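You operate a simulated robot arm through the tools that you are given. There is no shell and no other tool. Be economical: measure what you need, move in short steps, check, and stop when the job is done.

You run a simulated robot arm. Do the job below in one go: nothing can be reset, and whatever is moved stays where it is left.

Task
Take the filter head and put it on top of the blue cover.

It is judged by the outcome, as a careful person would: the job done as asked, and still so three seconds after it is handed in. It fails if anything else is knocked over, pushed out of place, dropped, spilled or broken. A push-on lid holds only when it is set on centred and level and pressed home; a screw cap is set on level and turned clockwise until tight.

Robot
A 6-joint arm with a two-finger parallel gripper on a trunk, on a base that drives. Base frame: it is fixed to the floor where the robot stands at the start and does not move with it; the origin is under the middle of the robot, x ahead of it, y to its left, z up. Lengths are in mm, angles in rad, forces in N, time in s.
With the tool pointing down near the work surface it reaches from about 460 to 860 mm from the robot's upright axis, wherever it stands. Its first joint turns from -2.007 to 2.007 rad. Places, roughly: blue cover [-750, -3000, 1000]. Payload 4.2 kg.
Tool frame: the origin (TCP) lies between the finger pads and is the grasp point; the fingertips stand 23 mm ahead of it; z points along the fingers, y is the line along which they close. The gripper opens to 94 mm. The fingers are 38 mm wide and 10 mm thick; the gripper's body (54 by 96 mm) begins 39 mm behind the TCP.
Orientation is that of the tool frame in the base frame, as a unit quaternion [x, y, z, w]. With the fingers straight down and closing along the base's y, the tool's x points along the base's -x, its y along +y and its z along -z.

Tools
- The arm moves only by the tool nudge_tool. Its argument "plan" is a list that holds one entry, the list of rows, each a list of 7 numbers: the turn, a rotation vector about the tool's x, y, z in units of 4 degrees (1.0 is 4 degrees), then the shift along the tool's x, y, z in units of 30 mm (1.0 is 30 mm), then the gripper command, from -1 (fully open) to 1 (shut), values between in proportion. In form: [[[ax, ay, az, x, y, z, hand], ...]]. A call has 1 to 10 rows; each row shifts and turns the commanded pose from where the row before left it, along the tool's axes as they then stand. A call with a number of a shift or a turn outside -1 to 1 is refused whole. Rows are played at 5 a second. More than 50 mm and 0.15 rad between two rows, or a gripper value outside its range, and nothing of the call is played. Where a pose cannot be reached the arm comes as near as it can. A force on the tool above 40 N (or 10 N above the force at the start of the call, whichever is more), or a blocked arm, ends the call early, and 0.2 s more pass. Each finger travels about 108 mm/s and halts on what it meets, pressing with about 40 N; the grip force reading is that of the motor and also rises with nothing between the fingers. The clock runs only during rows and for 0.2 s after the last one: add rows that do not move to give the fingers time. It gives the time, the measured TCP pose, the force on the tool (base axes), the opening and the grip force at its end, in the units of the frame above (readings bear some noise).
- Cameras (640 x 400 px; columns grow to the right, rows downward): "scene" is now at [223.2, 141.4, 1347.2]; the picture's right is [-0.59, -0.80, 0.00], its down [-0.43, 0.32, -0.85] and it looks along [0.68, -0.50, -0.53] (base axes); focal length 267 px, centre (320, 200). "wrist" rides on the gripper at [86, 16, -74] in the tool frame; the picture's right is [-0.18, 0.98, 0.00], its down [-0.58, -0.11, -0.81] and it looks along [-0.79, -0.15, 0.59] (tool axes); focal length 243 px, centre (320, 200). There is no depth. A picture from a camera that has moved, and an enlarged one, comes with that camera's place and axes in the base frame and with its lens.
- snapshot(camera): a new picture of that camera. The clock stands still meanwhile.
- raise_lower(by): slides the trunk up (or, below 0, down) by that many mm; the arm and the scene camera ride with it, the base frame stays. It gives what a move gives, with no picture.
- base_move(legs): drives the robot by 1 to 6 legs, each [ahead, turn to the left] in mm and rad, along the robot's own axes; the way and the turn of a leg run together, so that a leg with both is an arc; at most 1500 mm and 3.142 rad a leg. The arm and the cameras ride along, it lands a little off, and it stops where it bumps. It gives what a move gives.
- pan_tilt(pan, tilt): turns the head with the scene camera to pan (to the left, within 1.396 rad either way) and tilt (down, from -0.506 to 1.204), counted from straight ahead of the robot. It gives what a move gives.
- close_up(camera, box): a new picture of the part [left, top, right, bottom] of that camera's present view, enlarged. The clock stands still meanwhile.
- hand_in(): hands the job in; it is judged then, once.

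Work in short steps. Places have to be worked out from the pictures, the camera data and where the tool is seen: move nearer, look again, correct. Check each grasp and each placing, and mend what went wrong. You have 120 turns and 90 pictures in all, those below and enlarged ones among them. Open the gripper and draw the arm clear of the work before you hand the job in, unless the task says otherwise; then end with one line.

The tools are called after "Emit:" by a JSON object that holds its "name" and its "arguments". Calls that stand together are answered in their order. nudge_tool: Moves the arm, as the interface text tells. Its arguments: {"type":"object","properties":{"plan":{"type":"array"}},"required":["plan"]} The other tools are called the same way: raise_lower (by) slides the trunk up or down; base_move (legs) drives the base; pan_tilt (pan, tilt) turns the head that bears the scene camera; snapshot (camera) takes a picture; close_up (camera, box) takes an enlarged picture of a part of a camera's view; hand_in () hands the job in.

At the start:

```text
time: 0.0
eef_pos: [559.2, -227.4, 1069.7]
ee_rot: [0.001, 1.0, 0.0, -0.001]
force: [1.1, -0.4, 0.2]
opening: 93.9
finger_force: 0.0
trunk travel left (down, up): [-700.0, 290.0]
robot x, y, heading: [0.3, 0.8, 0.002]
head pan, tilt: [-0.637, 0.559]
```

scene: 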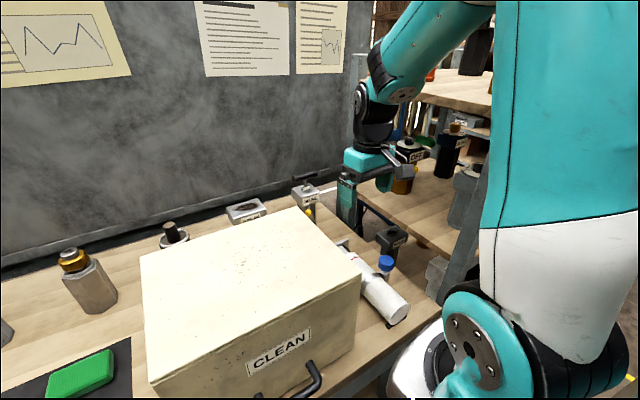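
wrist: 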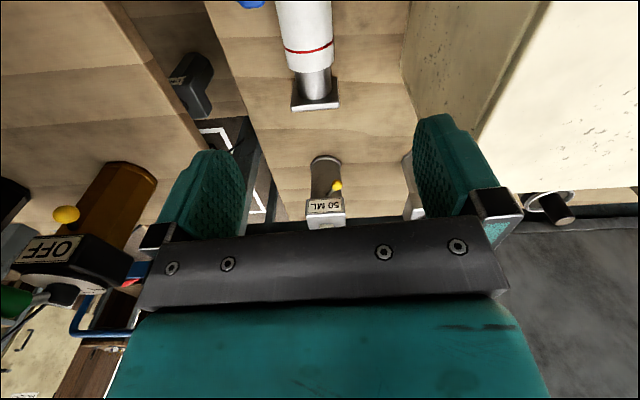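

The tabletop holds several items; I look for the filter head by enlarging the scene view and looking elsewhere.

Emit:
{"name": "close_up", "arguments": {"camera": "scene", "box": [220, 120, 500, 330]}}

Emit:
{"name": "close_up", "arguments": {"camera": "wrist", "box": [0, 0, 640, 260]}}

Emit:
{"name": "close_up", "arguments": {"camera": "scene", "box": [0, 200, 240, 400]}}

```text
1.90 times, centred on (360, 225) of scene
camera zoom: at [223.2, 141.4, 1347.2], right [-0.59, -0.8, 0.0], down [-0.43, 0.32, -0.85], along [0.68, -0.5, -0.53], focal length 509 px, centre (244, 152)
```

zoom: 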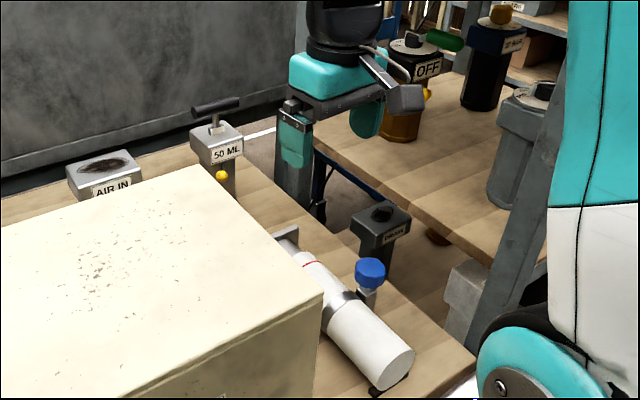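

```text
1.00 times, centred on (320, 130) of wrist
camera zoom: at [472.8, -212.1, 1143.5], right [0.18, 0.98, 0.0], down [0.58, -0.11, 0.81], along [0.79, -0.15, -0.59], focal length 243 px, centre (320, 270)
```

zoom: 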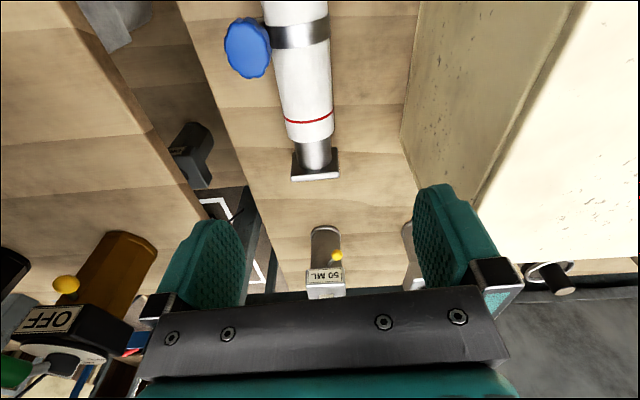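

```text
2.00 times, centred on (120, 300) of scene
camera zoom: at [223.2, 141.4, 1347.2], right [-0.59, -0.8, 0.0], down [-0.43, 0.32, -0.85], along [0.68, -0.5, -0.53], focal length 535 px, centre (720, 0)
```

zoom: 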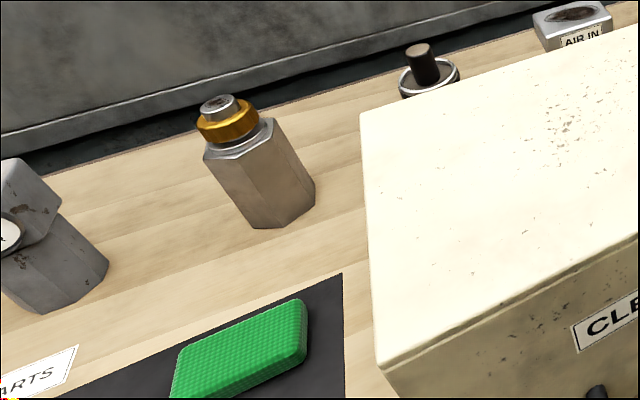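

Several fittings have labels. I pan the head left to see the rest of the bench.

Emit:
{"name": "pan_tilt", "arguments": {"pan": 0.5, "tilt": 0.6}}

Emit:
{"name": "snapshot", "arguments": {"camera": "scene"}}

Emit:
{"name": "pan_tilt", "arguments": {"pan": -0.1, "tilt": 0.6}}

Emit:
{"name": "snapshot", "arguments": {"camera": "scene"}}

Emit:
{"name": "pan_tilt", "arguments": {"pan": -1.39, "tilt": 0.3}}

Emit:
{"name": "snapshot", "arguments": {"camera": "scene"}}

```text
time: 1.4
eef_pos: [557.8, -226.9, 1068.4]
ee_rot: [0.0, 1.0, 0.001, 0.0]
force: [0.4, -0.1, -0.1]
opening: 93.9
finger_force: 0.0
trunk travel left (down, up): [-700.0, 290.0]
robot x, y, heading: [2.8, 6.6, 0.002]
head pan, tilt: [0.499, 0.6]
```

```text
84 pictures are left
camera scene: at [228.8, 237.0, 1343.5], right [0.48, -0.88, 0.0], down [-0.5, -0.27, -0.83], along [0.72, 0.39, -0.56], focal length 267 px, centre (320, 200)
```

scene: 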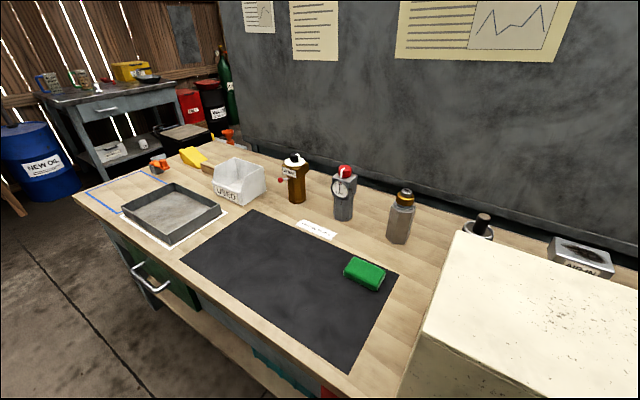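

```text
time: 2.4
eef_pos: [559.3, -226.3, 1069.8]
ee_rot: [0.0, 1.0, 0.0, 0.001]
force: [0.6, -0.2, -0.6]
opening: 94.0
finger_force: 0.0
trunk travel left (down, up): [-700.0, 290.0]
robot x, y, heading: [0.3, 1.1, 0.001]
head pan, tilt: [-0.099, 0.6]
```

```text
83 pictures are left
camera scene: at [239.1, 186.0, 1343.5], right [-0.1, -1.0, 0.0], down [-0.56, 0.06, -0.83], along [0.82, -0.08, -0.56], focal length 267 px, centre (320, 200)
```

scene: 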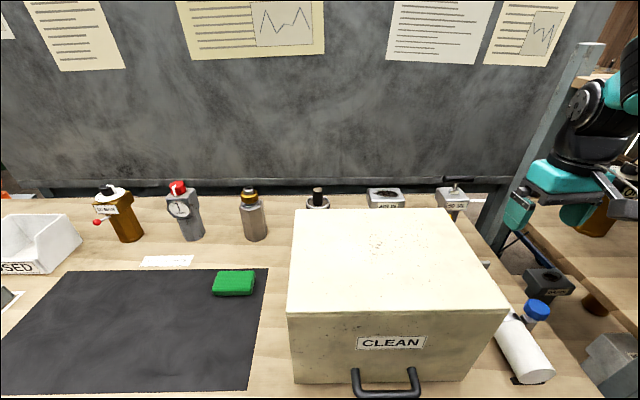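

```text
time: 3.8
eef_pos: [558.3, -226.4, 1069.9]
ee_rot: [0.0, 1.0, 0.0, 0.0]
force: [1.0, 0.5, -0.7]
opening: 94.0
finger_force: 0.0
trunk travel left (down, up): [-700.0, 290.0]
robot x, y, heading: [1.2, 0.5, 0.0]
head pan, tilt: [-1.389, 0.3]
```

```text
82 pictures are left
camera scene: at [168.1, 102.9, 1371.0], right [-0.98, -0.18, 0.0], down [-0.05, 0.29, -0.96], along [0.17, -0.94, -0.3], focal length 267 px, centre (320, 200)
```

scene: 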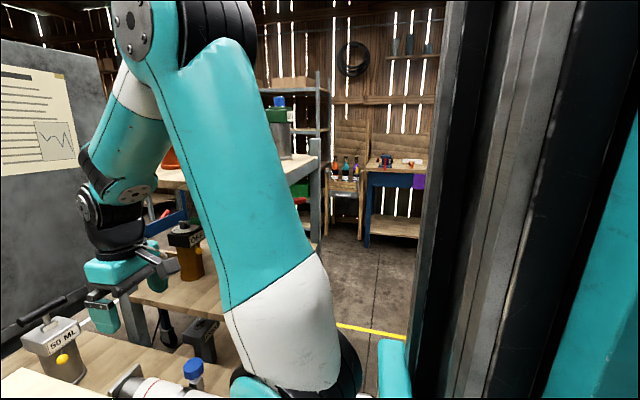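

I zoom on labelled items: the rightmost dark one, the AIR IN, and the farther table.

Emit:
{"name": "close_up", "arguments": {"camera": "scene", "box": [130, 200, 260, 400]}}

Emit:
{"name": "close_up", "arguments": {"camera": "scene", "box": [300, 120, 460, 250]}}

Emit:
{"name": "pan_tilt", "arguments": {"pan": -0.1, "tilt": 0.6}}

Emit:
{"name": "close_up", "arguments": {"camera": "scene", "box": [80, 160, 280, 280]}}

Emit:
{"name": "close_up", "arguments": {"camera": "scene", "box": [280, 160, 480, 280]}}

Emit:
{"name": "close_up", "arguments": {"camera": "scene", "box": [440, 160, 640, 400]}}

```text
2.00 times, centred on (195, 300) of scene
camera zoom: at [168.1, 102.9, 1371.0], right [-0.98, -0.18, 0.0], down [-0.05, 0.29, -0.96], along [0.17, -0.94, -0.3], focal length 535 px, centre (570, 0)
```

zoom: 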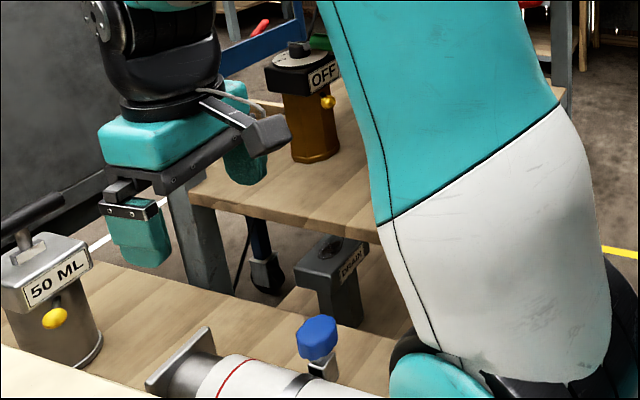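

```text
3.08 times, centred on (380, 185) of scene
camera zoom: at [168.1, 102.9, 1371.0], right [-0.98, -0.18, 0.0], down [-0.05, 0.29, -0.96], along [0.17, -0.94, -0.3], focal length 822 px, centre (135, 246)
```

zoom: 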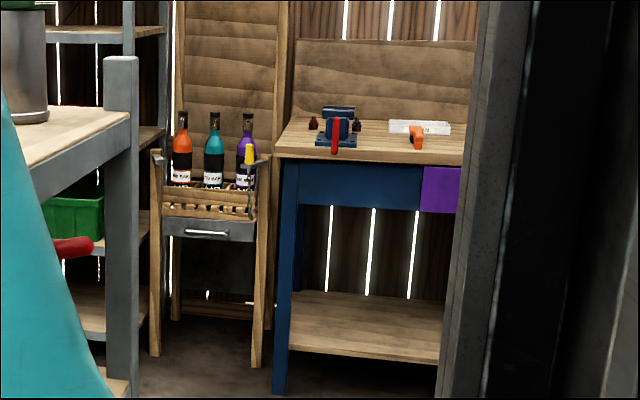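

```text
time: 5.3
eef_pos: [559.0, -226.9, 1069.3]
ee_rot: [0.0, 1.0, 0.0, 0.0]
force: [0.2, 0.4, 0.3]
opening: 93.9
finger_force: 0.1
trunk travel left (down, up): [-700.0, 290.0]
robot x, y, heading: [3.0, -0.4, 0.001]
head pan, tilt: [-0.099, 0.6]
```

```text
3.20 times, centred on (180, 220) of scene
camera zoom: at [239.1, 185.9, 1343.5], right [-0.1, -0.99, 0.0], down [-0.56, 0.06, -0.83], along [0.82, -0.08, -0.56], focal length 855 px, centre (768, 136)
```

zoom: 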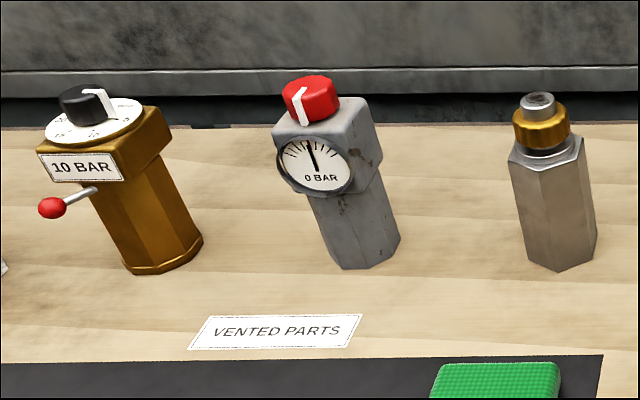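

```text
3.20 times, centred on (380, 220) of scene
camera zoom: at [239.1, 185.9, 1343.5], right [-0.1, -0.99, 0.0], down [-0.56, 0.06, -0.83], along [0.82, -0.08, -0.56], focal length 855 px, centre (128, 136)
```

zoom: 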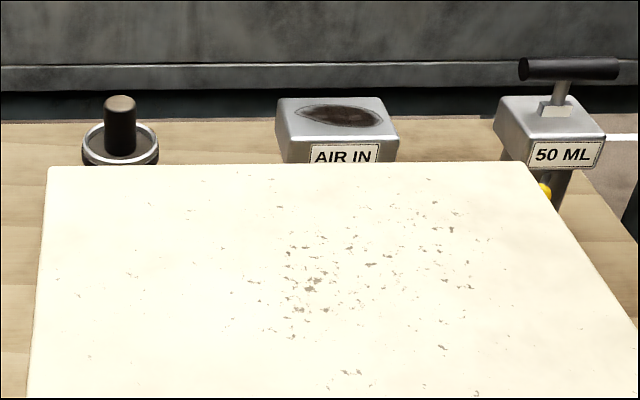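

```text
1.67 times, centred on (540, 280) of scene
camera zoom: at [239.1, 185.9, 1343.5], right [-0.1, -0.99, 0.0], down [-0.56, 0.06, -0.83], along [0.82, -0.08, -0.56], focal length 446 px, centre (-47, 67)
```

zoom: 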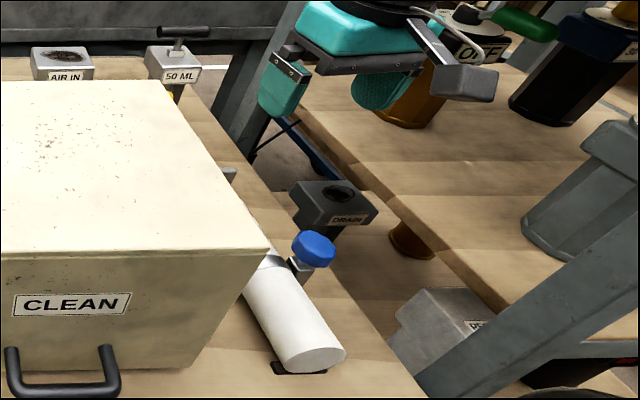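

I raise the trunk for clearance and a better view, then look to the right over the second table.

Emit:
{"name": "raise_lower", "arguments": {"by": 280}}

Emit:
{"name": "pan_tilt", "arguments": {"pan": -0.85, "tilt": 0.75}}

Emit:
{"name": "snapshot", "arguments": {"camera": "scene"}}

Emit:
{"name": "snapshot", "arguments": {"camera": "wrist"}}

Emit:
{"name": "pan_tilt", "arguments": {"pan": 1.39, "tilt": 0.4}}

Emit:
{"name": "snapshot", "arguments": {"camera": "scene"}}

```text
time: 8.1
eef_pos: [558.5, -225.8, 1349.7]
ee_rot: [0.0, 1.0, 0.0, 0.001]
force: [-0.5, 0.8, 0.4]
opening: 93.6
finger_force: 0.1
trunk travel left (down, up): [-980.0, 10.0]
robot x, y, heading: [0.8, 0.7, -0.001]
head pan, tilt: [-0.099, 0.6]
```

```text
time: 9.2
eef_pos: [558.7, -226.8, 1350.6]
ee_rot: [0.0, 1.0, 0.001, 0.0]
force: [0.5, -0.2, 0.2]
opening: 93.9
finger_force: 0.1
trunk travel left (down, up): [-980.0, 10.0]
robot x, y, heading: [4.2, 1.5, -0.001]
head pan, tilt: [-0.85, 0.75]
```

```text
76 pictures are left
camera scene: at [205.9, 132.5, 1610.7], right [-0.75, -0.66, 0.0], down [-0.45, 0.51, -0.73], along [0.48, -0.55, -0.68], focal length 267 px, centre (320, 200)
```

scene: 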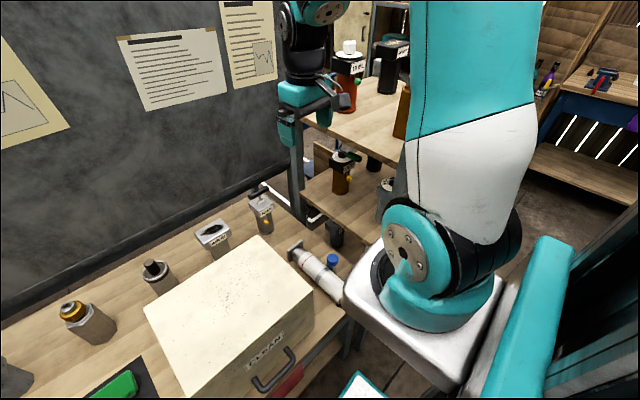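

```text
75 pictures are left
camera wrist: at [472.8, -212.1, 1423.5], right [0.18, 0.98, 0.0], down [0.58, -0.11, 0.81], along [0.79, -0.15, -0.59], focal length 243 px, centre (320, 200)
```

wrist: 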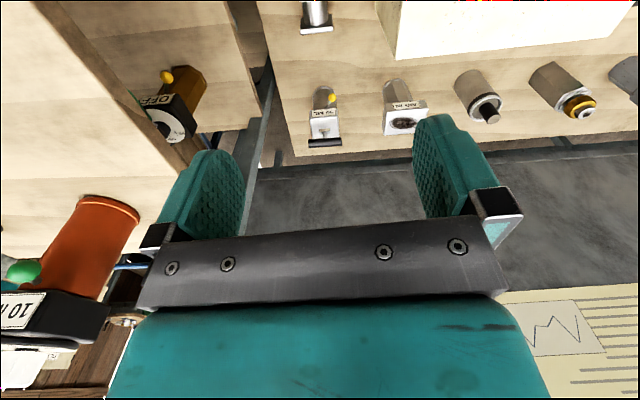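

```text
time: 11.3
eef_pos: [557.7, -228.1, 1348.7]
ee_rot: [0.001, 1.0, 0.0, 0.0]
force: [-0.2, 0.3, 0.5]
opening: 94.0
finger_force: 0.1
trunk travel left (down, up): [-980.0, 10.0]
robot x, y, heading: [-1.3, -3.6, 0.003]
head pan, tilt: [1.389, 0.4]
```

```text
74 pictures are left
camera scene: at [167.9, 285.8, 1641.8], right [0.98, -0.18, 0.0], down [-0.07, -0.38, -0.92], along [0.17, 0.91, -0.39], focal length 267 px, centre (320, 200)
```

scene: 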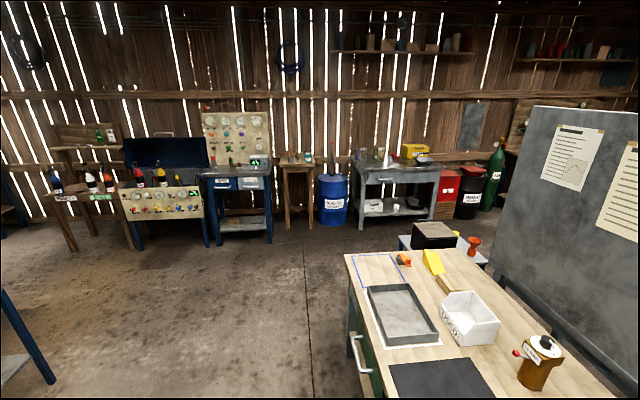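

I back off from the bench, then look around from there, both to see behind the CLEAN box and towards the right.

Emit:
{"name": "base_move", "arguments": {"legs": [[-400, 0]]}}

Emit:
{"name": "pan_tilt", "arguments": {"pan": -0.5, "tilt": 0.5}}

Emit:
{"name": "snapshot", "arguments": {"camera": "scene"}}

Emit:
{"name": "pan_tilt", "arguments": {"pan": -1.39, "tilt": 0.4}}

Emit:
{"name": "snapshot", "arguments": {"camera": "scene"}}

```text
time: 13.8
eef_pos: [161.1, -228.0, 1348.8]
ee_rot: [0.001, 1.0, 0.0, 0.001]
force: [-0.4, -1.1, -0.9]
opening: 94.1
finger_force: 0.0
trunk travel left (down, up): [-980.0, 10.0]
robot x, y, heading: [-399.2, 1.0, -0.0]
head pan, tilt: [1.389, 0.4]
```

```text
time: 15.6
eef_pos: [160.4, -228.2, 1349.3]
ee_rot: [0.001, 1.0, 0.0, -0.001]
force: [-0.3, 0.4, 0.8]
opening: 94.2
finger_force: 0.0
trunk travel left (down, up): [-980.0, 10.0]
robot x, y, heading: [-401.8, 1.4, -0.004]
head pan, tilt: [-0.499, 0.499]
```

```text
73 pictures are left
camera scene: at [-166.4, 151.1, 1632.6], right [-0.48, -0.88, 0.0], down [-0.42, 0.23, -0.88], along [0.77, -0.42, -0.48], focal length 267 px, centre (320, 200)
```

scene: 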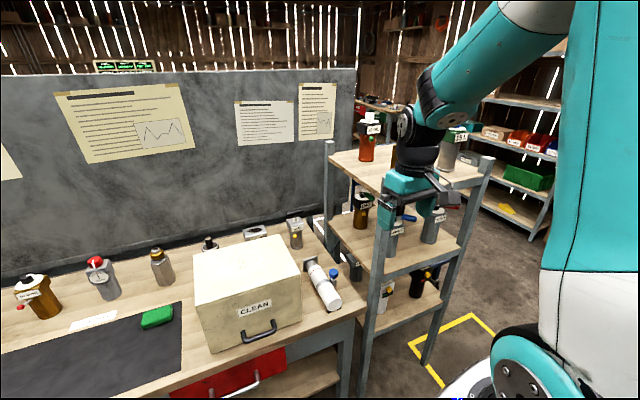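

```text
time: 16.8
eef_pos: [160.0, -227.5, 1350.3]
ee_rot: [0.001, 1.0, 0.0, 0.0]
force: [0.7, 0.1, -0.8]
opening: 93.9
finger_force: 0.2
trunk travel left (down, up): [-980.0, 10.0]
robot x, y, heading: [-398.9, -1.1, -0.006]
head pan, tilt: [-1.389, 0.4]
```

```text
72 pictures are left
camera scene: at [-229.6, 103.6, 1641.7], right [-0.98, -0.18, 0.0], down [-0.07, 0.38, -0.92], along [0.17, -0.91, -0.39], focal length 267 px, centre (320, 200)
```

scene: 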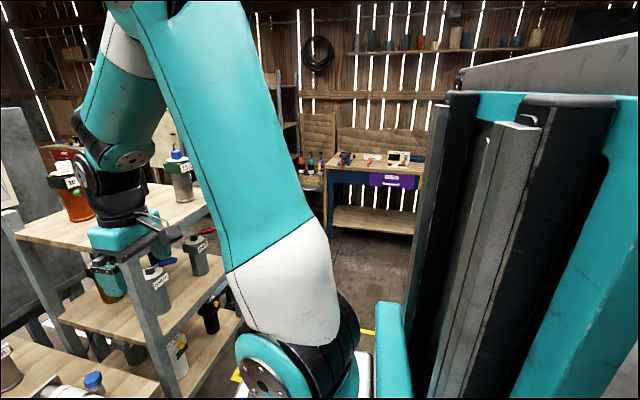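

A three-tier shelf with many headed devices stands right of the bench. I turn right and survey shelf and far wall.

Emit:
{"name": "base_move", "arguments": {"legs": [[-150, 0], [0, -1.0]]}}

Emit:
{"name": "pan_tilt", "arguments": {"pan": 0.3, "tilt": 0.4}}

Emit:
{"name": "snapshot", "arguments": {"camera": "scene"}}

Emit:
{"name": "pan_tilt", "arguments": {"pan": -1.1, "tilt": 0.4}}

Emit:
{"name": "snapshot", "arguments": {"camera": "scene"}}

```text
time: 18.5
eef_pos: [-41.2, -219.5, 1364.2]
ee_rot: [-0.004, 1.0, -0.002, 0.029]
force: [-0.3, 1.1, 2.1]
opening: 93.8
finger_force: 0.1
trunk travel left (down, up): [-980.0, 10.0]
robot x, y, heading: [-529.6, 4.8, 0.083]
head pan, tilt: [-1.389, 0.4]
stopped in leg 2: the robot was blocked; the commanded pose is now the measured one
```

```text
time: 20.2
eef_pos: [-33.0, -221.0, 1362.3]
ee_rot: [-0.004, 1.0, 0.0, 0.026]
force: [-0.5, -0.1, 0.4]
opening: 93.9
finger_force: 0.1
trunk travel left (down, up): [-980.0, 10.0]
robot x, y, heading: [-530.8, 6.5, 0.084]
head pan, tilt: [0.3, 0.4]
```

```text
71 pictures are left
camera scene: at [-268.7, 249.9, 1641.9], right [0.38, -0.93, -0.01], down [-0.38, -0.15, -0.91], along [0.84, 0.35, -0.41], focal length 267 px, centre (320, 200)
```

scene: 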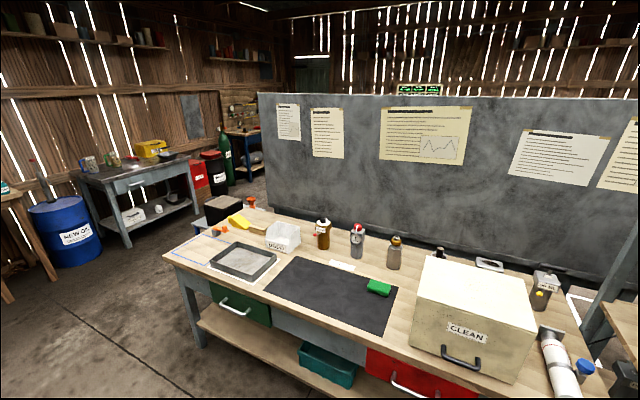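

```text
time: 21.7
eef_pos: [-34.2, -222.4, 1360.3]
ee_rot: [-0.004, 1.0, 0.0, 0.026]
force: [-0.3, -0.5, 0.5]
opening: 93.9
finger_force: 0.0
trunk travel left (down, up): [-980.0, 10.0]
robot x, y, heading: [-526.4, 4.0, 0.086]
head pan, tilt: [-1.1, 0.4]
```

```text
70 pictures are left
camera scene: at [-305.8, 136.8, 1643.1], right [-0.85, -0.53, 0.02], down [-0.23, 0.33, -0.92], along [0.48, -0.78, -0.4], focal length 267 px, centre (320, 200)
```

scene: 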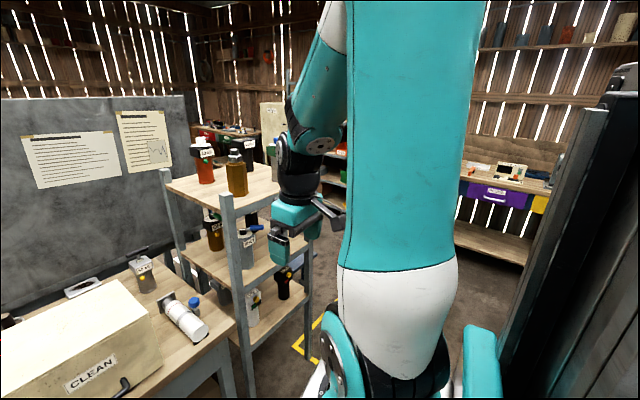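

The base bumped something behind it; I drive ahead a little to free it, then look back.

Emit:
{"name": "base_move", "arguments": {"legs": [[200, 0]]}}

Emit:
{"name": "pan_tilt", "arguments": {"pan": 1.39, "tilt": 0.9}}

Emit:
{"name": "snapshot", "arguments": {"camera": "scene"}}

Emit:
{"name": "pan_tilt", "arguments": {"pan": -1.39, "tilt": 0.9}}

Emit:
{"name": "snapshot", "arguments": {"camera": "scene"}}

```text
time: 23.3
eef_pos: [161.7, -209.8, 1362.1]
ee_rot: [-0.003, 1.0, 0.0, 0.026]
force: [0.7, -0.4, -0.2]
opening: 94.1
finger_force: 0.2
trunk travel left (down, up): [-980.0, 10.0]
robot x, y, heading: [-324.2, 15.2, 0.082]
head pan, tilt: [-1.1, 0.4]
```

```text
time: 25.6
eef_pos: [163.5, -210.0, 1361.5]
ee_rot: [-0.003, 1.0, 0.0, 0.026]
force: [0.4, 0.5, -0.2]
opening: 93.8
finger_force: 0.0
trunk travel left (down, up): [-980.0, 10.0]
robot x, y, heading: [-327.8, 20.2, 0.079]
head pan, tilt: [1.389, 0.901]
```

```text
69 pictures are left
camera scene: at [-184.9, 298.8, 1598.8], right [0.99, -0.1, 0.0], down [-0.08, -0.78, -0.62], along [0.06, 0.62, -0.78], focal length 267 px, centre (320, 200)
```

scene: 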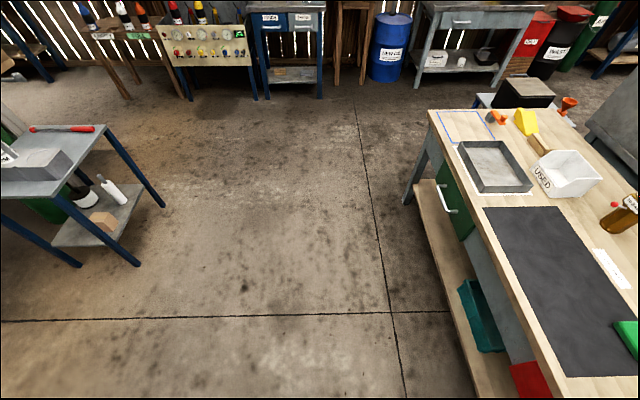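

```text
time: 28.0
eef_pos: [162.9, -209.1, 1361.4]
ee_rot: [-0.003, 1.0, 0.0, 0.026]
force: [-0.5, 0.0, 0.2]
opening: 94.1
finger_force: 0.1
trunk travel left (down, up): [-980.0, 10.0]
robot x, y, heading: [-331.4, 17.1, 0.079]
head pan, tilt: [-1.389, 0.901]
```

```text
68 pictures are left
camera scene: at [-173.1, 150.8, 1598.7], right [-0.97, -0.26, 0.0], down [-0.2, 0.76, -0.62], along [0.16, -0.6, -0.78], focal length 267 px, centre (320, 200)
```

scene: 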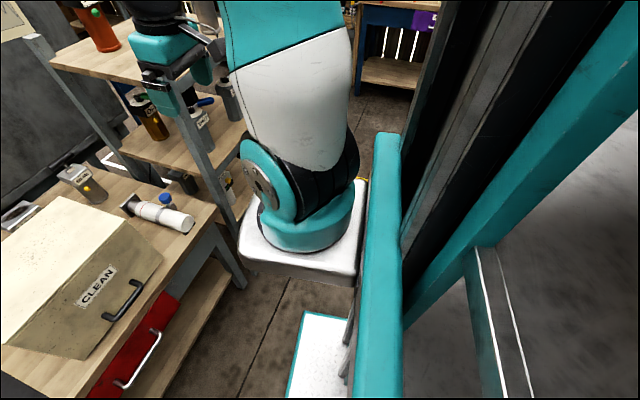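

Nothing visible fell. I move slightly ahead and turn left to see what stands behind the robot.

Emit:
{"name": "base_move", "arguments": {"legs": [[100, 0], [0, 1.0]]}}

Emit:
{"name": "pan_tilt", "arguments": {"pan": 1.39, "tilt": 0.5}}

Emit:
{"name": "snapshot", "arguments": {"camera": "scene"}}

```text
time: 31.7
eef_pos: [230.0, 311.3, 1361.9]
ee_rot: [-0.478, 0.878, 0.012, 0.023]
force: [0.7, 0.1, -0.4]
opening: 94.1
finger_force: 0.1
trunk travel left (down, up): [-980.0, 10.0]
robot x, y, heading: [-231.2, 23.2, 1.07]
head pan, tilt: [-1.389, 0.901]
```

```text
time: 34.2
eef_pos: [230.2, 311.2, 1362.4]
ee_rot: [-0.478, 0.878, 0.012, 0.023]
force: [0.9, 0.7, 0.2]
opening: 94.1
finger_force: 0.0
trunk travel left (down, up): [-980.0, 10.0]
robot x, y, heading: [-230.0, 23.5, 1.07]
head pan, tilt: [1.389, 0.499]
```

```text
67 pictures are left
camera scene: at [-398.4, 309.3, 1632.6], right [0.63, 0.78, 0.0], down [0.37, -0.3, -0.88], along [-0.68, 0.55, -0.48], focal length 267 px, centre (320, 200)
```

scene: 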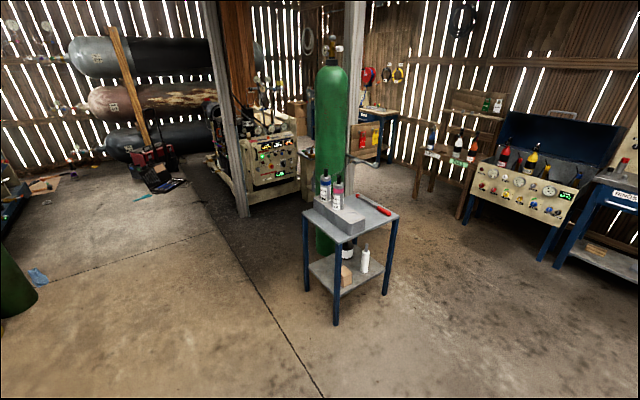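

I keep turning left to view the rear.

Emit:
{"name": "base_move", "arguments": {"legs": [[0, 1.2]]}}

Emit:
{"name": "snapshot", "arguments": {"camera": "scene"}}

Emit:
{"name": "pan_tilt", "arguments": {"pan": 0.4, "tilt": 0.5}}

Emit:
{"name": "snapshot", "arguments": {"camera": "scene"}}

```text
time: 37.6
eef_pos: [-328.4, 556.1, 1361.8]
ee_rot: [0.891, -0.454, -0.023, -0.012]
force: [-1.1, 0.4, -0.4]
opening: 94.1
finger_force: 0.0
trunk travel left (down, up): [-980.0, 10.0]
robot x, y, heading: [-226.0, 24.2, 2.271]
head pan, tilt: [1.389, 0.499]
```

```text
66 pictures are left
camera scene: at [-555.3, -29.4, 1632.6], right [-0.5, 0.87, 0.0], down [0.42, 0.24, -0.88], along [-0.76, -0.44, -0.48], focal length 267 px, centre (320, 200)
```

scene: 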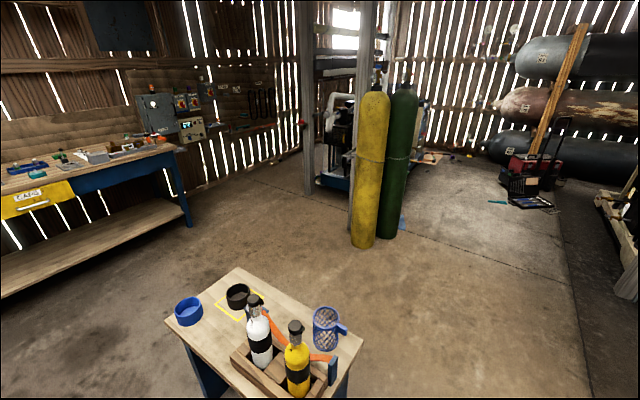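

```text
time: 38.8
eef_pos: [-328.9, 554.9, 1362.6]
ee_rot: [0.891, -0.454, -0.023, -0.012]
force: [0.0, -0.1, -0.5]
opening: 93.9
finger_force: 0.0
trunk travel left (down, up): [-980.0, 10.0]
robot x, y, heading: [-231.0, 27.0, 2.271]
head pan, tilt: [0.4, 0.499]
```

```text
65 pictures are left
camera scene: at [-557.5, 56.9, 1632.6], right [0.45, 0.89, 0.0], down [0.43, -0.22, -0.88], along [-0.78, 0.4, -0.48], focal length 267 px, centre (320, 200)
```

scene: 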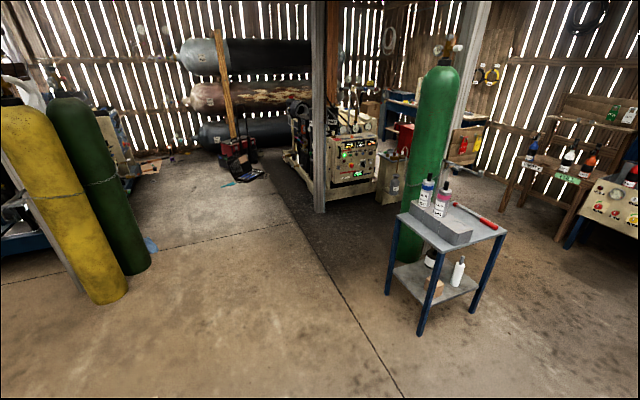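

There is a small table behind-right, which the base brushed. I continue turning left to face the shelf/far bench side (−y).

Emit:
{"name": "base_move", "arguments": {"legs": [[0, 1.2], [0, 1.24]]}}

Emit:
{"name": "pan_tilt", "arguments": {"pan": 0.0, "tilt": 0.4}}

Emit:
{"name": "snapshot", "arguments": {"camera": "scene"}}

Emit:
{"name": "pan_tilt", "arguments": {"pan": 0.8, "tilt": 0.6}}

Emit:
{"name": "snapshot", "arguments": {"camera": "scene"}}

```text
time: 45.3
eef_pos: [-495.4, -444.1, 1362.3]
ee_rot: [0.735, 0.677, -0.019, 0.018]
force: [0.9, 0.0, 0.0]
opening: 93.9
finger_force: 0.0
trunk travel left (down, up): [-980.0, 10.0]
robot x, y, heading: [-230.0, 26.4, -1.574]
head pan, tilt: [0.4, 0.499]
```

```text
time: 46.1
eef_pos: [-497.1, -444.4, 1361.9]
ee_rot: [0.735, 0.678, -0.019, 0.019]
force: [0.1, 0.0, 0.1]
opening: 94.2
finger_force: 0.1
trunk travel left (down, up): [-980.0, 10.0]
robot x, y, heading: [-231.1, 28.3, -1.575]
head pan, tilt: [0.0, 0.4]
```

```text
64 pictures are left
camera scene: at [-35.8, -220.5, 1641.7], right [-1.0, 0.0, 0.0], down [0.0, 0.39, -0.92], along [0.0, -0.92, -0.39], focal length 267 px, centre (320, 200)
```

scene: 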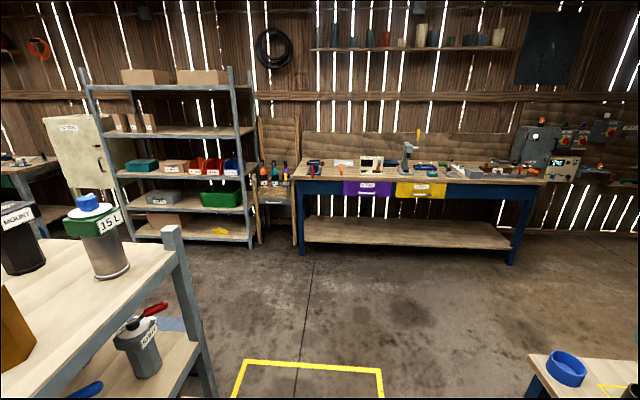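

```text
time: 47.3
eef_pos: [-497.3, -443.7, 1361.7]
ee_rot: [0.735, 0.678, -0.019, 0.017]
force: [-0.4, 0.2, -0.3]
opening: 94.0
finger_force: 0.0
trunk travel left (down, up): [-980.0, 10.0]
robot x, y, heading: [-228.3, 26.8, -1.575]
head pan, tilt: [0.799, 0.6]
```

```text
63 pictures are left
camera scene: at [27.6, -189.9, 1623.5], right [-0.7, -0.71, 0.0], down [-0.4, 0.4, -0.83], along [0.59, -0.58, -0.56], focal length 267 px, centre (320, 200)
```

scene: 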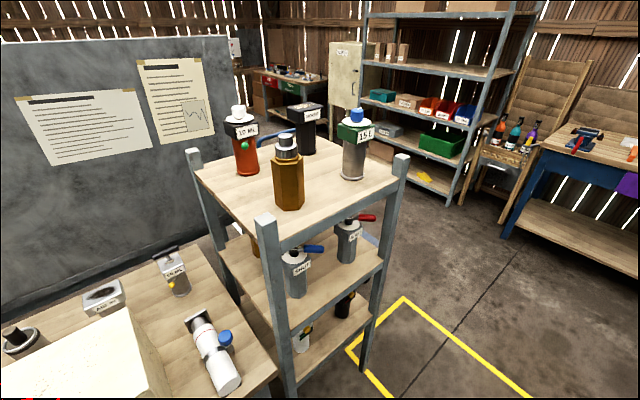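

I get a full view of the shelf and the wall bench where the blue cover should be; zoom in on shelf items.

Emit:
{"name": "close_up", "arguments": {"camera": "scene", "box": [200, 90, 420, 230]}}

Emit:
{"name": "close_up", "arguments": {"camera": "scene", "box": [200, 210, 420, 370]}}

Emit:
{"name": "close_up", "arguments": {"camera": "scene", "box": [60, 230, 260, 400]}}

Emit:
{"name": "pan_tilt", "arguments": {"pan": -0.3, "tilt": 0.4}}

Emit:
{"name": "close_up", "arguments": {"camera": "scene", "box": [200, 100, 330, 200]}}

Emit:
{"name": "close_up", "arguments": {"camera": "scene", "box": [310, 100, 440, 200]}}

```text
2.86 times, centred on (310, 160) of scene
camera zoom: at [27.6, -189.9, 1623.5], right [-0.7, -0.71, 0.0], down [-0.4, 0.4, -0.83], along [0.59, -0.58, -0.56], focal length 764 px, centre (349, 314)
```

zoom: 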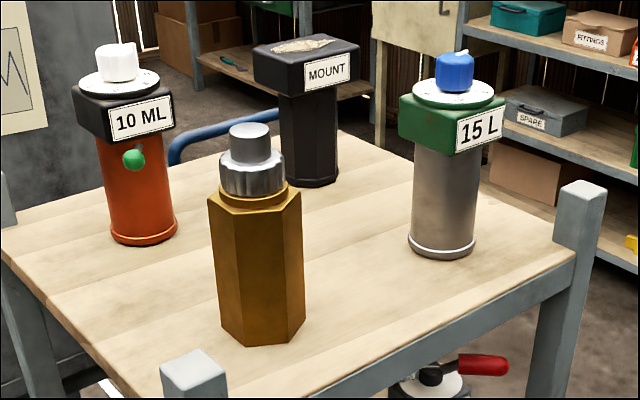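

```text
2.50 times, centred on (310, 290) of scene
camera zoom: at [27.6, -189.9, 1623.5], right [-0.7, -0.71, 0.0], down [-0.4, 0.4, -0.83], along [0.59, -0.58, -0.56], focal length 668 px, centre (345, -25)
```

zoom: 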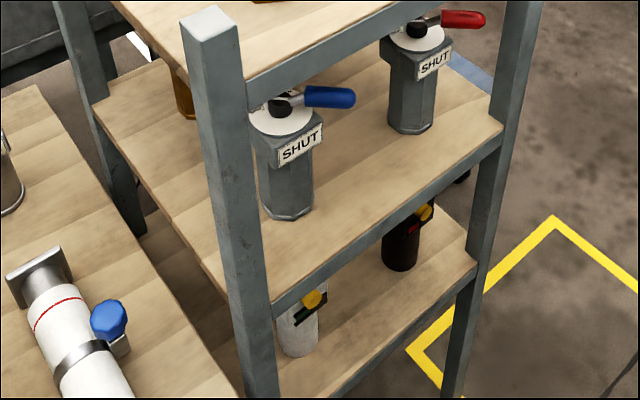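

```text
2.35 times, centred on (160, 315) of scene
camera zoom: at [27.6, -189.9, 1623.5], right [-0.7, -0.71, 0.0], down [-0.4, 0.4, -0.83], along [0.59, -0.58, -0.56], focal length 629 px, centre (696, -71)
```

zoom: 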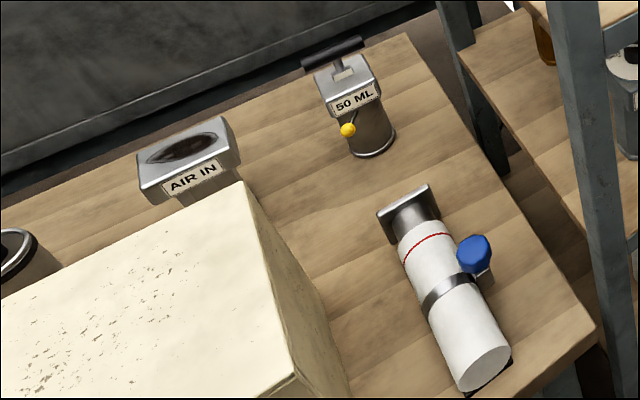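

```text
time: 48.6
eef_pos: [-496.2, -444.9, 1361.9]
ee_rot: [0.735, 0.678, -0.019, 0.018]
force: [1.0, 0.9, 0.2]
opening: 93.9
finger_force: 0.0
trunk travel left (down, up): [-980.0, 10.0]
robot x, y, heading: [-229.5, 27.2, -1.579]
head pan, tilt: [-0.3, 0.4]
```

```text
4.00 times, centred on (265, 150) of scene
camera zoom: at [-63.2, -216.2, 1641.7], right [-0.95, 0.3, 0.0], down [0.12, 0.37, -0.92], along [-0.28, -0.88, -0.39], focal length 1069 px, centre (540, 400)
```

zoom: 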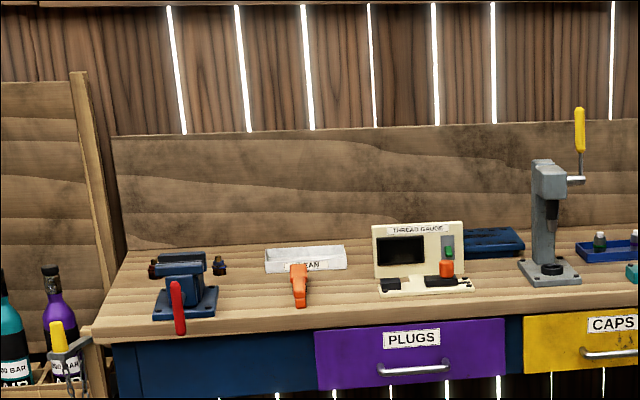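

```text
4.00 times, centred on (375, 150) of scene
camera zoom: at [-63.2, -216.2, 1641.7], right [-0.95, 0.3, 0.0], down [0.12, 0.37, -0.92], along [-0.28, -0.88, -0.39], focal length 1069 px, centre (100, 400)
```

zoom: 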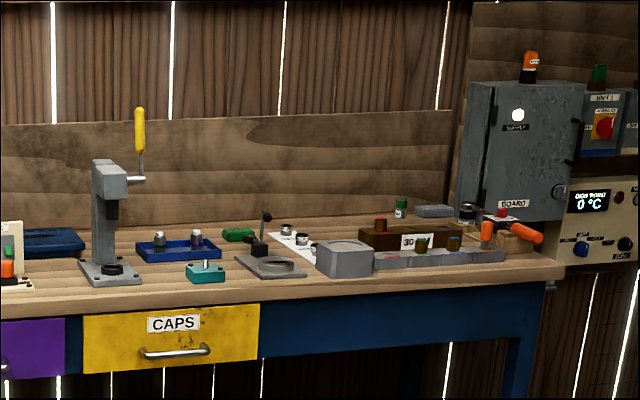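

The wall bench has a blue flat case near the stated place. I still must pin down the filter head; I check the posters and the bench's fittings closely.

Emit:
{"name": "pan_tilt", "arguments": {"pan": 1.2, "tilt": 0.4}}

Emit:
{"name": "snapshot", "arguments": {"camera": "scene"}}

Emit:
{"name": "close_up", "arguments": {"camera": "scene", "box": [260, 60, 420, 180]}}

```text
time: 50.2
eef_pos: [-496.4, -444.1, 1362.4]
ee_rot: [0.734, 0.678, -0.019, 0.018]
force: [-0.2, -0.6, -0.1]
opening: 93.9
finger_force: 0.1
trunk travel left (down, up): [-980.0, 10.0]
robot x, y, heading: [-227.7, 21.6, -1.583]
head pan, tilt: [1.201, 0.4]
```

```text
57 pictures are left
camera scene: at [50.8, -161.9, 1641.8], right [-0.37, -0.93, 0.0], down [-0.36, 0.14, -0.92], along [0.86, -0.34, -0.39], focal length 267 px, centre (320, 200)
```

scene: 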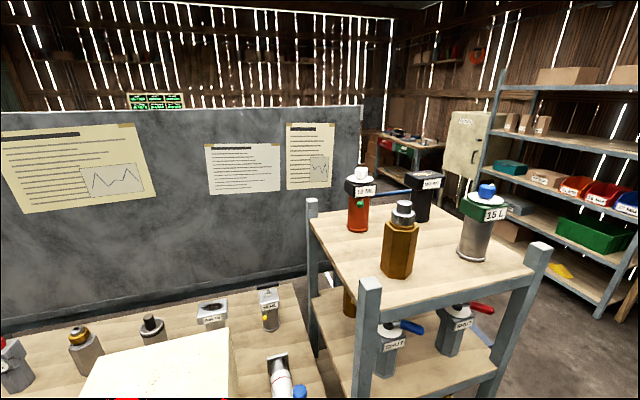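

```text
3.33 times, centred on (340, 120) of scene
camera zoom: at [50.8, -161.9, 1641.8], right [-0.37, -0.93, 0.0], down [-0.36, 0.14, -0.92], along [0.86, -0.34, -0.39], focal length 891 px, centre (253, 467)
```

zoom: 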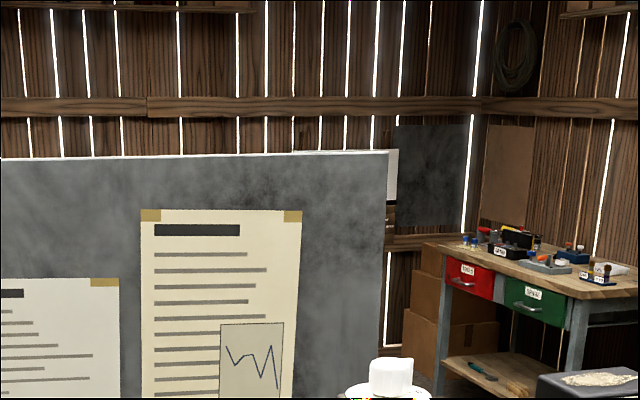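

Posters are decorative. I zoom on AIR IN / 50 ML / stub-ring items and the MOUNT one.

Emit:
{"name": "close_up", "arguments": {"camera": "scene", "box": [60, 270, 310, 400]}}

Emit:
{"name": "close_up", "arguments": {"camera": "scene", "box": [330, 150, 520, 280]}}

```text
2.56 times, centred on (185, 335) of scene
camera zoom: at [50.8, -161.9, 1641.8], right [-0.37, -0.93, 0.0], down [-0.36, 0.14, -0.92], along [0.86, -0.34, -0.39], focal length 684 px, centre (666, -146)
```

zoom: 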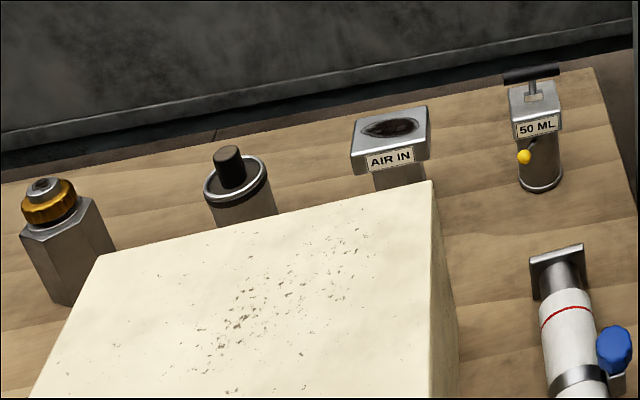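

```text
3.08 times, centred on (425, 215) of scene
camera zoom: at [50.8, -161.9, 1641.8], right [-0.37, -0.93, 0.0], down [-0.36, 0.14, -0.92], along [0.86, -0.34, -0.39], focal length 822 px, centre (-3, 154)
```

zoom: 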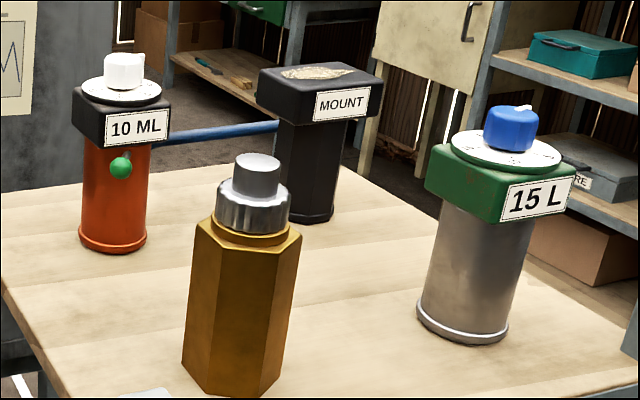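

I'll drive ahead a bit along the aisle to view the shelf's lower tiers and the wall bench.

Emit:
{"name": "base_move", "arguments": {"legs": [[700, 0]]}}

Emit:
{"name": "pan_tilt", "arguments": {"pan": 1.25, "tilt": 0.8}}

Emit:
{"name": "snapshot", "arguments": {"camera": "scene"}}

Emit:
{"name": "pan_tilt", "arguments": {"pan": -0.9, "tilt": 0.7}}

Emit:
{"name": "snapshot", "arguments": {"camera": "scene"}}

```text
time: 54.1
eef_pos: [-497.2, -1146.8, 1363.6]
ee_rot: [0.733, 0.679, -0.019, 0.019]
force: [0.7, 0.2, -0.1]
opening: 93.9
finger_force: 0.0
trunk travel left (down, up): [-980.0, 10.0]
robot x, y, heading: [-231.3, -674.5, -1.579]
head pan, tilt: [1.201, 0.4]
```

```text
time: 54.9
eef_pos: [-497.8, -1148.2, 1362.2]
ee_rot: [0.734, 0.679, -0.018, 0.018]
force: [-0.3, -0.4, 0.0]
opening: 93.9
finger_force: 0.1
trunk travel left (down, up): [-980.0, 10.0]
robot x, y, heading: [-230.6, -674.7, -1.573]
head pan, tilt: [1.25, 0.799]
```

```text
53 pictures are left
camera scene: at [38.8, -855.7, 1606.7], right [-0.32, -0.95, 0.0], down [-0.68, 0.23, -0.7], along [0.66, -0.22, -0.72], focal length 267 px, centre (320, 200)
```

scene: 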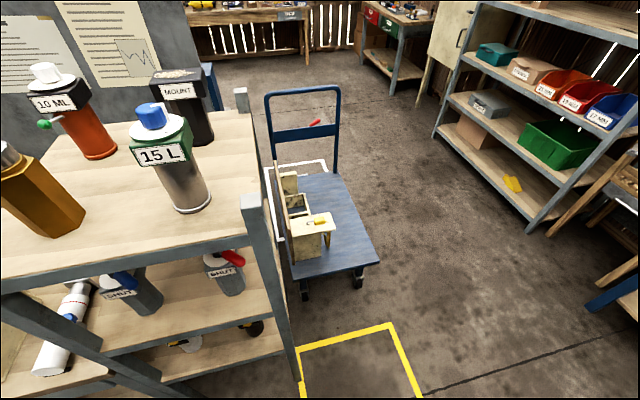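

```text
time: 57.0
eef_pos: [-498.3, -1147.3, 1362.5]
ee_rot: [0.733, 0.68, -0.018, 0.018]
force: [0.2, 0.4, 0.4]
opening: 93.9
finger_force: 0.1
trunk travel left (down, up): [-980.0, 10.0]
robot x, y, heading: [-233.0, -675.7, -1.575]
head pan, tilt: [-0.901, 0.7]
```

```text
52 pictures are left
camera scene: at [-104.4, -882.7, 1614.9], right [-0.62, 0.78, 0.0], down [0.51, 0.4, -0.76], along [-0.6, -0.47, -0.64], focal length 267 px, centre (320, 200)
```

scene: 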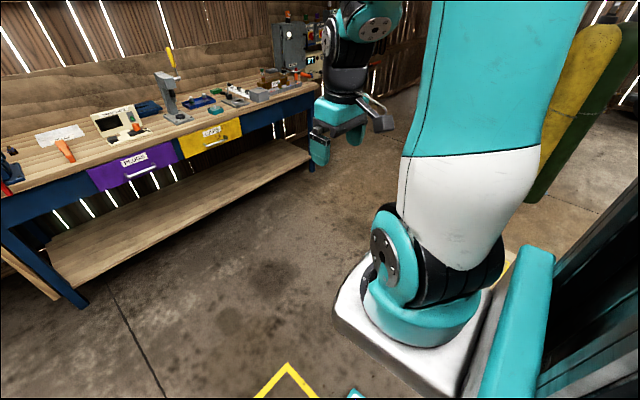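

I drive nearer to the wall bench to identify the blue cover and everything near it.

Emit:
{"name": "base_move", "arguments": {"legs": [[1000, 0]]}}

Emit:
{"name": "pan_tilt", "arguments": {"pan": -0.55, "tilt": 0.65}}

Emit:
{"name": "snapshot", "arguments": {"camera": "scene"}}

Emit:
{"name": "close_up", "arguments": {"camera": "scene", "box": [120, 60, 400, 230]}}

```text
time: 62.1
eef_pos: [-503.6, -2140.2, 1362.3]
ee_rot: [0.734, 0.678, -0.019, 0.018]
force: [-0.2, -0.4, 0.1]
opening: 94.3
finger_force: 0.1
trunk travel left (down, up): [-980.0, 10.0]
robot x, y, heading: [-235.1, -1671.3, -1.576]
head pan, tilt: [-0.901, 0.7]
```

```text
time: 62.9
eef_pos: [-503.1, -2140.9, 1362.8]
ee_rot: [0.734, 0.679, -0.019, 0.018]
force: [-0.1, 0.5, 0.8]
opening: 94.0
finger_force: 0.1
trunk travel left (down, up): [-980.0, 10.0]
robot x, y, heading: [-234.5, -1669.3, -1.574]
head pan, tilt: [-0.55, 0.649]
```

```text
51 pictures are left
camera scene: at [-88.0, -1897.4, 1619.2], right [-0.85, 0.53, 0.0], down [0.32, 0.51, -0.8], along [-0.42, -0.68, -0.6], focal length 267 px, centre (320, 200)
```

scene: 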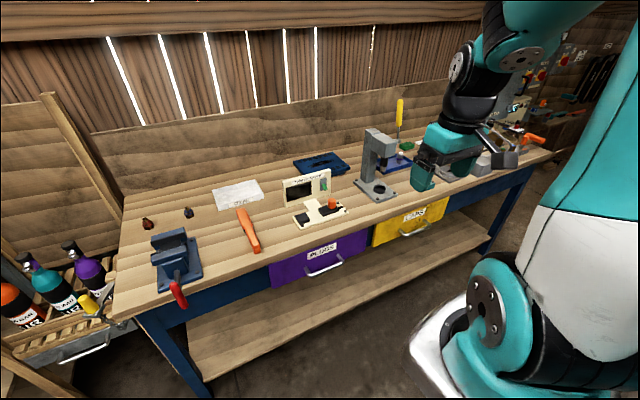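

```text
2.29 times, centred on (260, 145) of scene
camera zoom: at [-88.0, -1897.4, 1619.2], right [-0.85, 0.53, 0.0], down [0.32, 0.51, -0.8], along [-0.42, -0.68, -0.6], focal length 611 px, centre (457, 326)
```

zoom: 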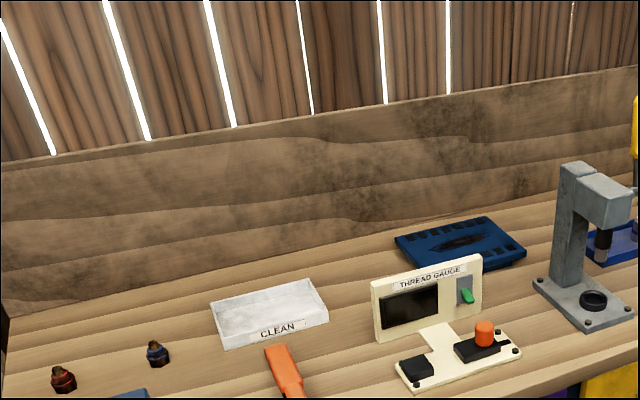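

The blue slotted panel near (-780,-3000) matches the blue cover's place. Zooming closer on it and on the right part of the bench.

Emit:
{"name": "close_up", "arguments": {"camera": "scene", "box": [280, 140, 360, 190]}}

Emit:
{"name": "close_up", "arguments": {"camera": "scene", "box": [370, 90, 560, 210]}}

```text
8.00 times, centred on (320, 165) of scene
camera zoom: at [-88.0, -1897.4, 1619.2], right [-0.85, 0.53, 0.0], down [0.32, 0.51, -0.8], along [-0.42, -0.68, -0.6], focal length 2138 px, centre (320, 480)
```

zoom: 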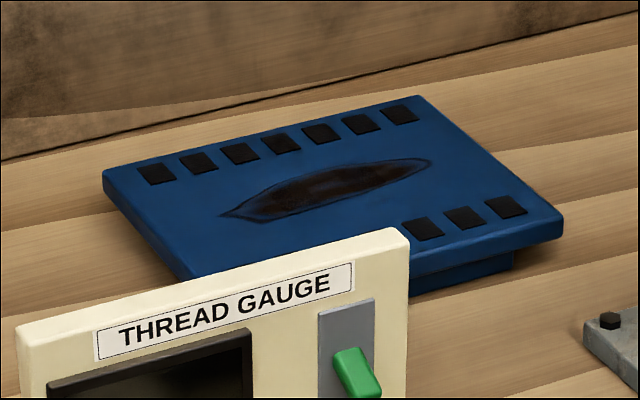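

```text
3.33 times, centred on (465, 150) of scene
camera zoom: at [-88.0, -1897.4, 1619.2], right [-0.85, 0.53, 0.0], down [0.32, 0.51, -0.8], along [-0.42, -0.68, -0.6], focal length 891 px, centre (-163, 367)
```

zoom: 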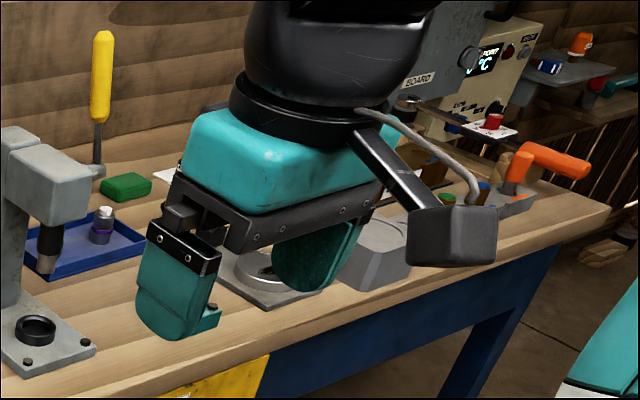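

The cover is a flat slotted slab about 890 high. Now I back up to inspect candidate parts in the shelf and bench more closely, with the trunk lower.

Emit:
{"name": "base_move", "arguments": {"legs": [[-900, 0]]}}

Emit:
{"name": "raise_lower", "arguments": {"by": -300}}

Emit:
{"name": "pan_tilt", "arguments": {"pan": 1.39, "tilt": 0.6}}

Emit:
{"name": "snapshot", "arguments": {"camera": "scene"}}

```text
time: 67.7
eef_pos: [-498.7, -1234.1, 1361.6]
ee_rot: [0.733, 0.679, -0.02, 0.018]
force: [-0.2, 0.0, -0.1]
opening: 93.9
finger_force: 0.2
trunk travel left (down, up): [-980.0, 10.0]
robot x, y, heading: [-233.3, -766.8, -1.572]
head pan, tilt: [-0.55, 0.649]
```

```text
time: 70.7
eef_pos: [-498.8, -1234.7, 1062.0]
ee_rot: [0.734, 0.679, -0.018, 0.018]
force: [-0.2, -0.2, 0.1]
opening: 94.1
finger_force: 0.0
trunk travel left (down, up): [-680.0, 310.0]
robot x, y, heading: [-233.4, -763.8, -1.573]
head pan, tilt: [-0.55, 0.649]
```

```text
time: 72.6
eef_pos: [-498.0, -1233.9, 1062.0]
ee_rot: [0.733, 0.679, -0.019, 0.018]
force: [-0.6, -0.5, -0.7]
opening: 93.9
finger_force: 0.0
trunk travel left (down, up): [-680.0, 310.0]
robot x, y, heading: [-232.7, -770.8, -1.573]
head pan, tilt: [1.389, 0.6]
```

```text
47 pictures are left
camera scene: at [48.4, -932.3, 1323.5], right [-0.18, -0.98, 0.0], down [-0.56, 0.1, -0.83], along [0.81, -0.15, -0.56], focal length 267 px, centre (320, 200)
```

scene: 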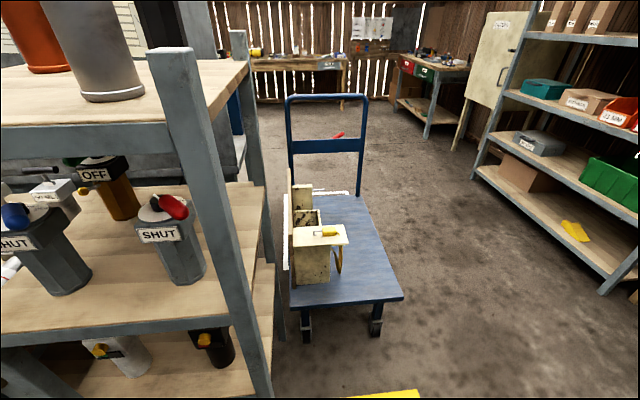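

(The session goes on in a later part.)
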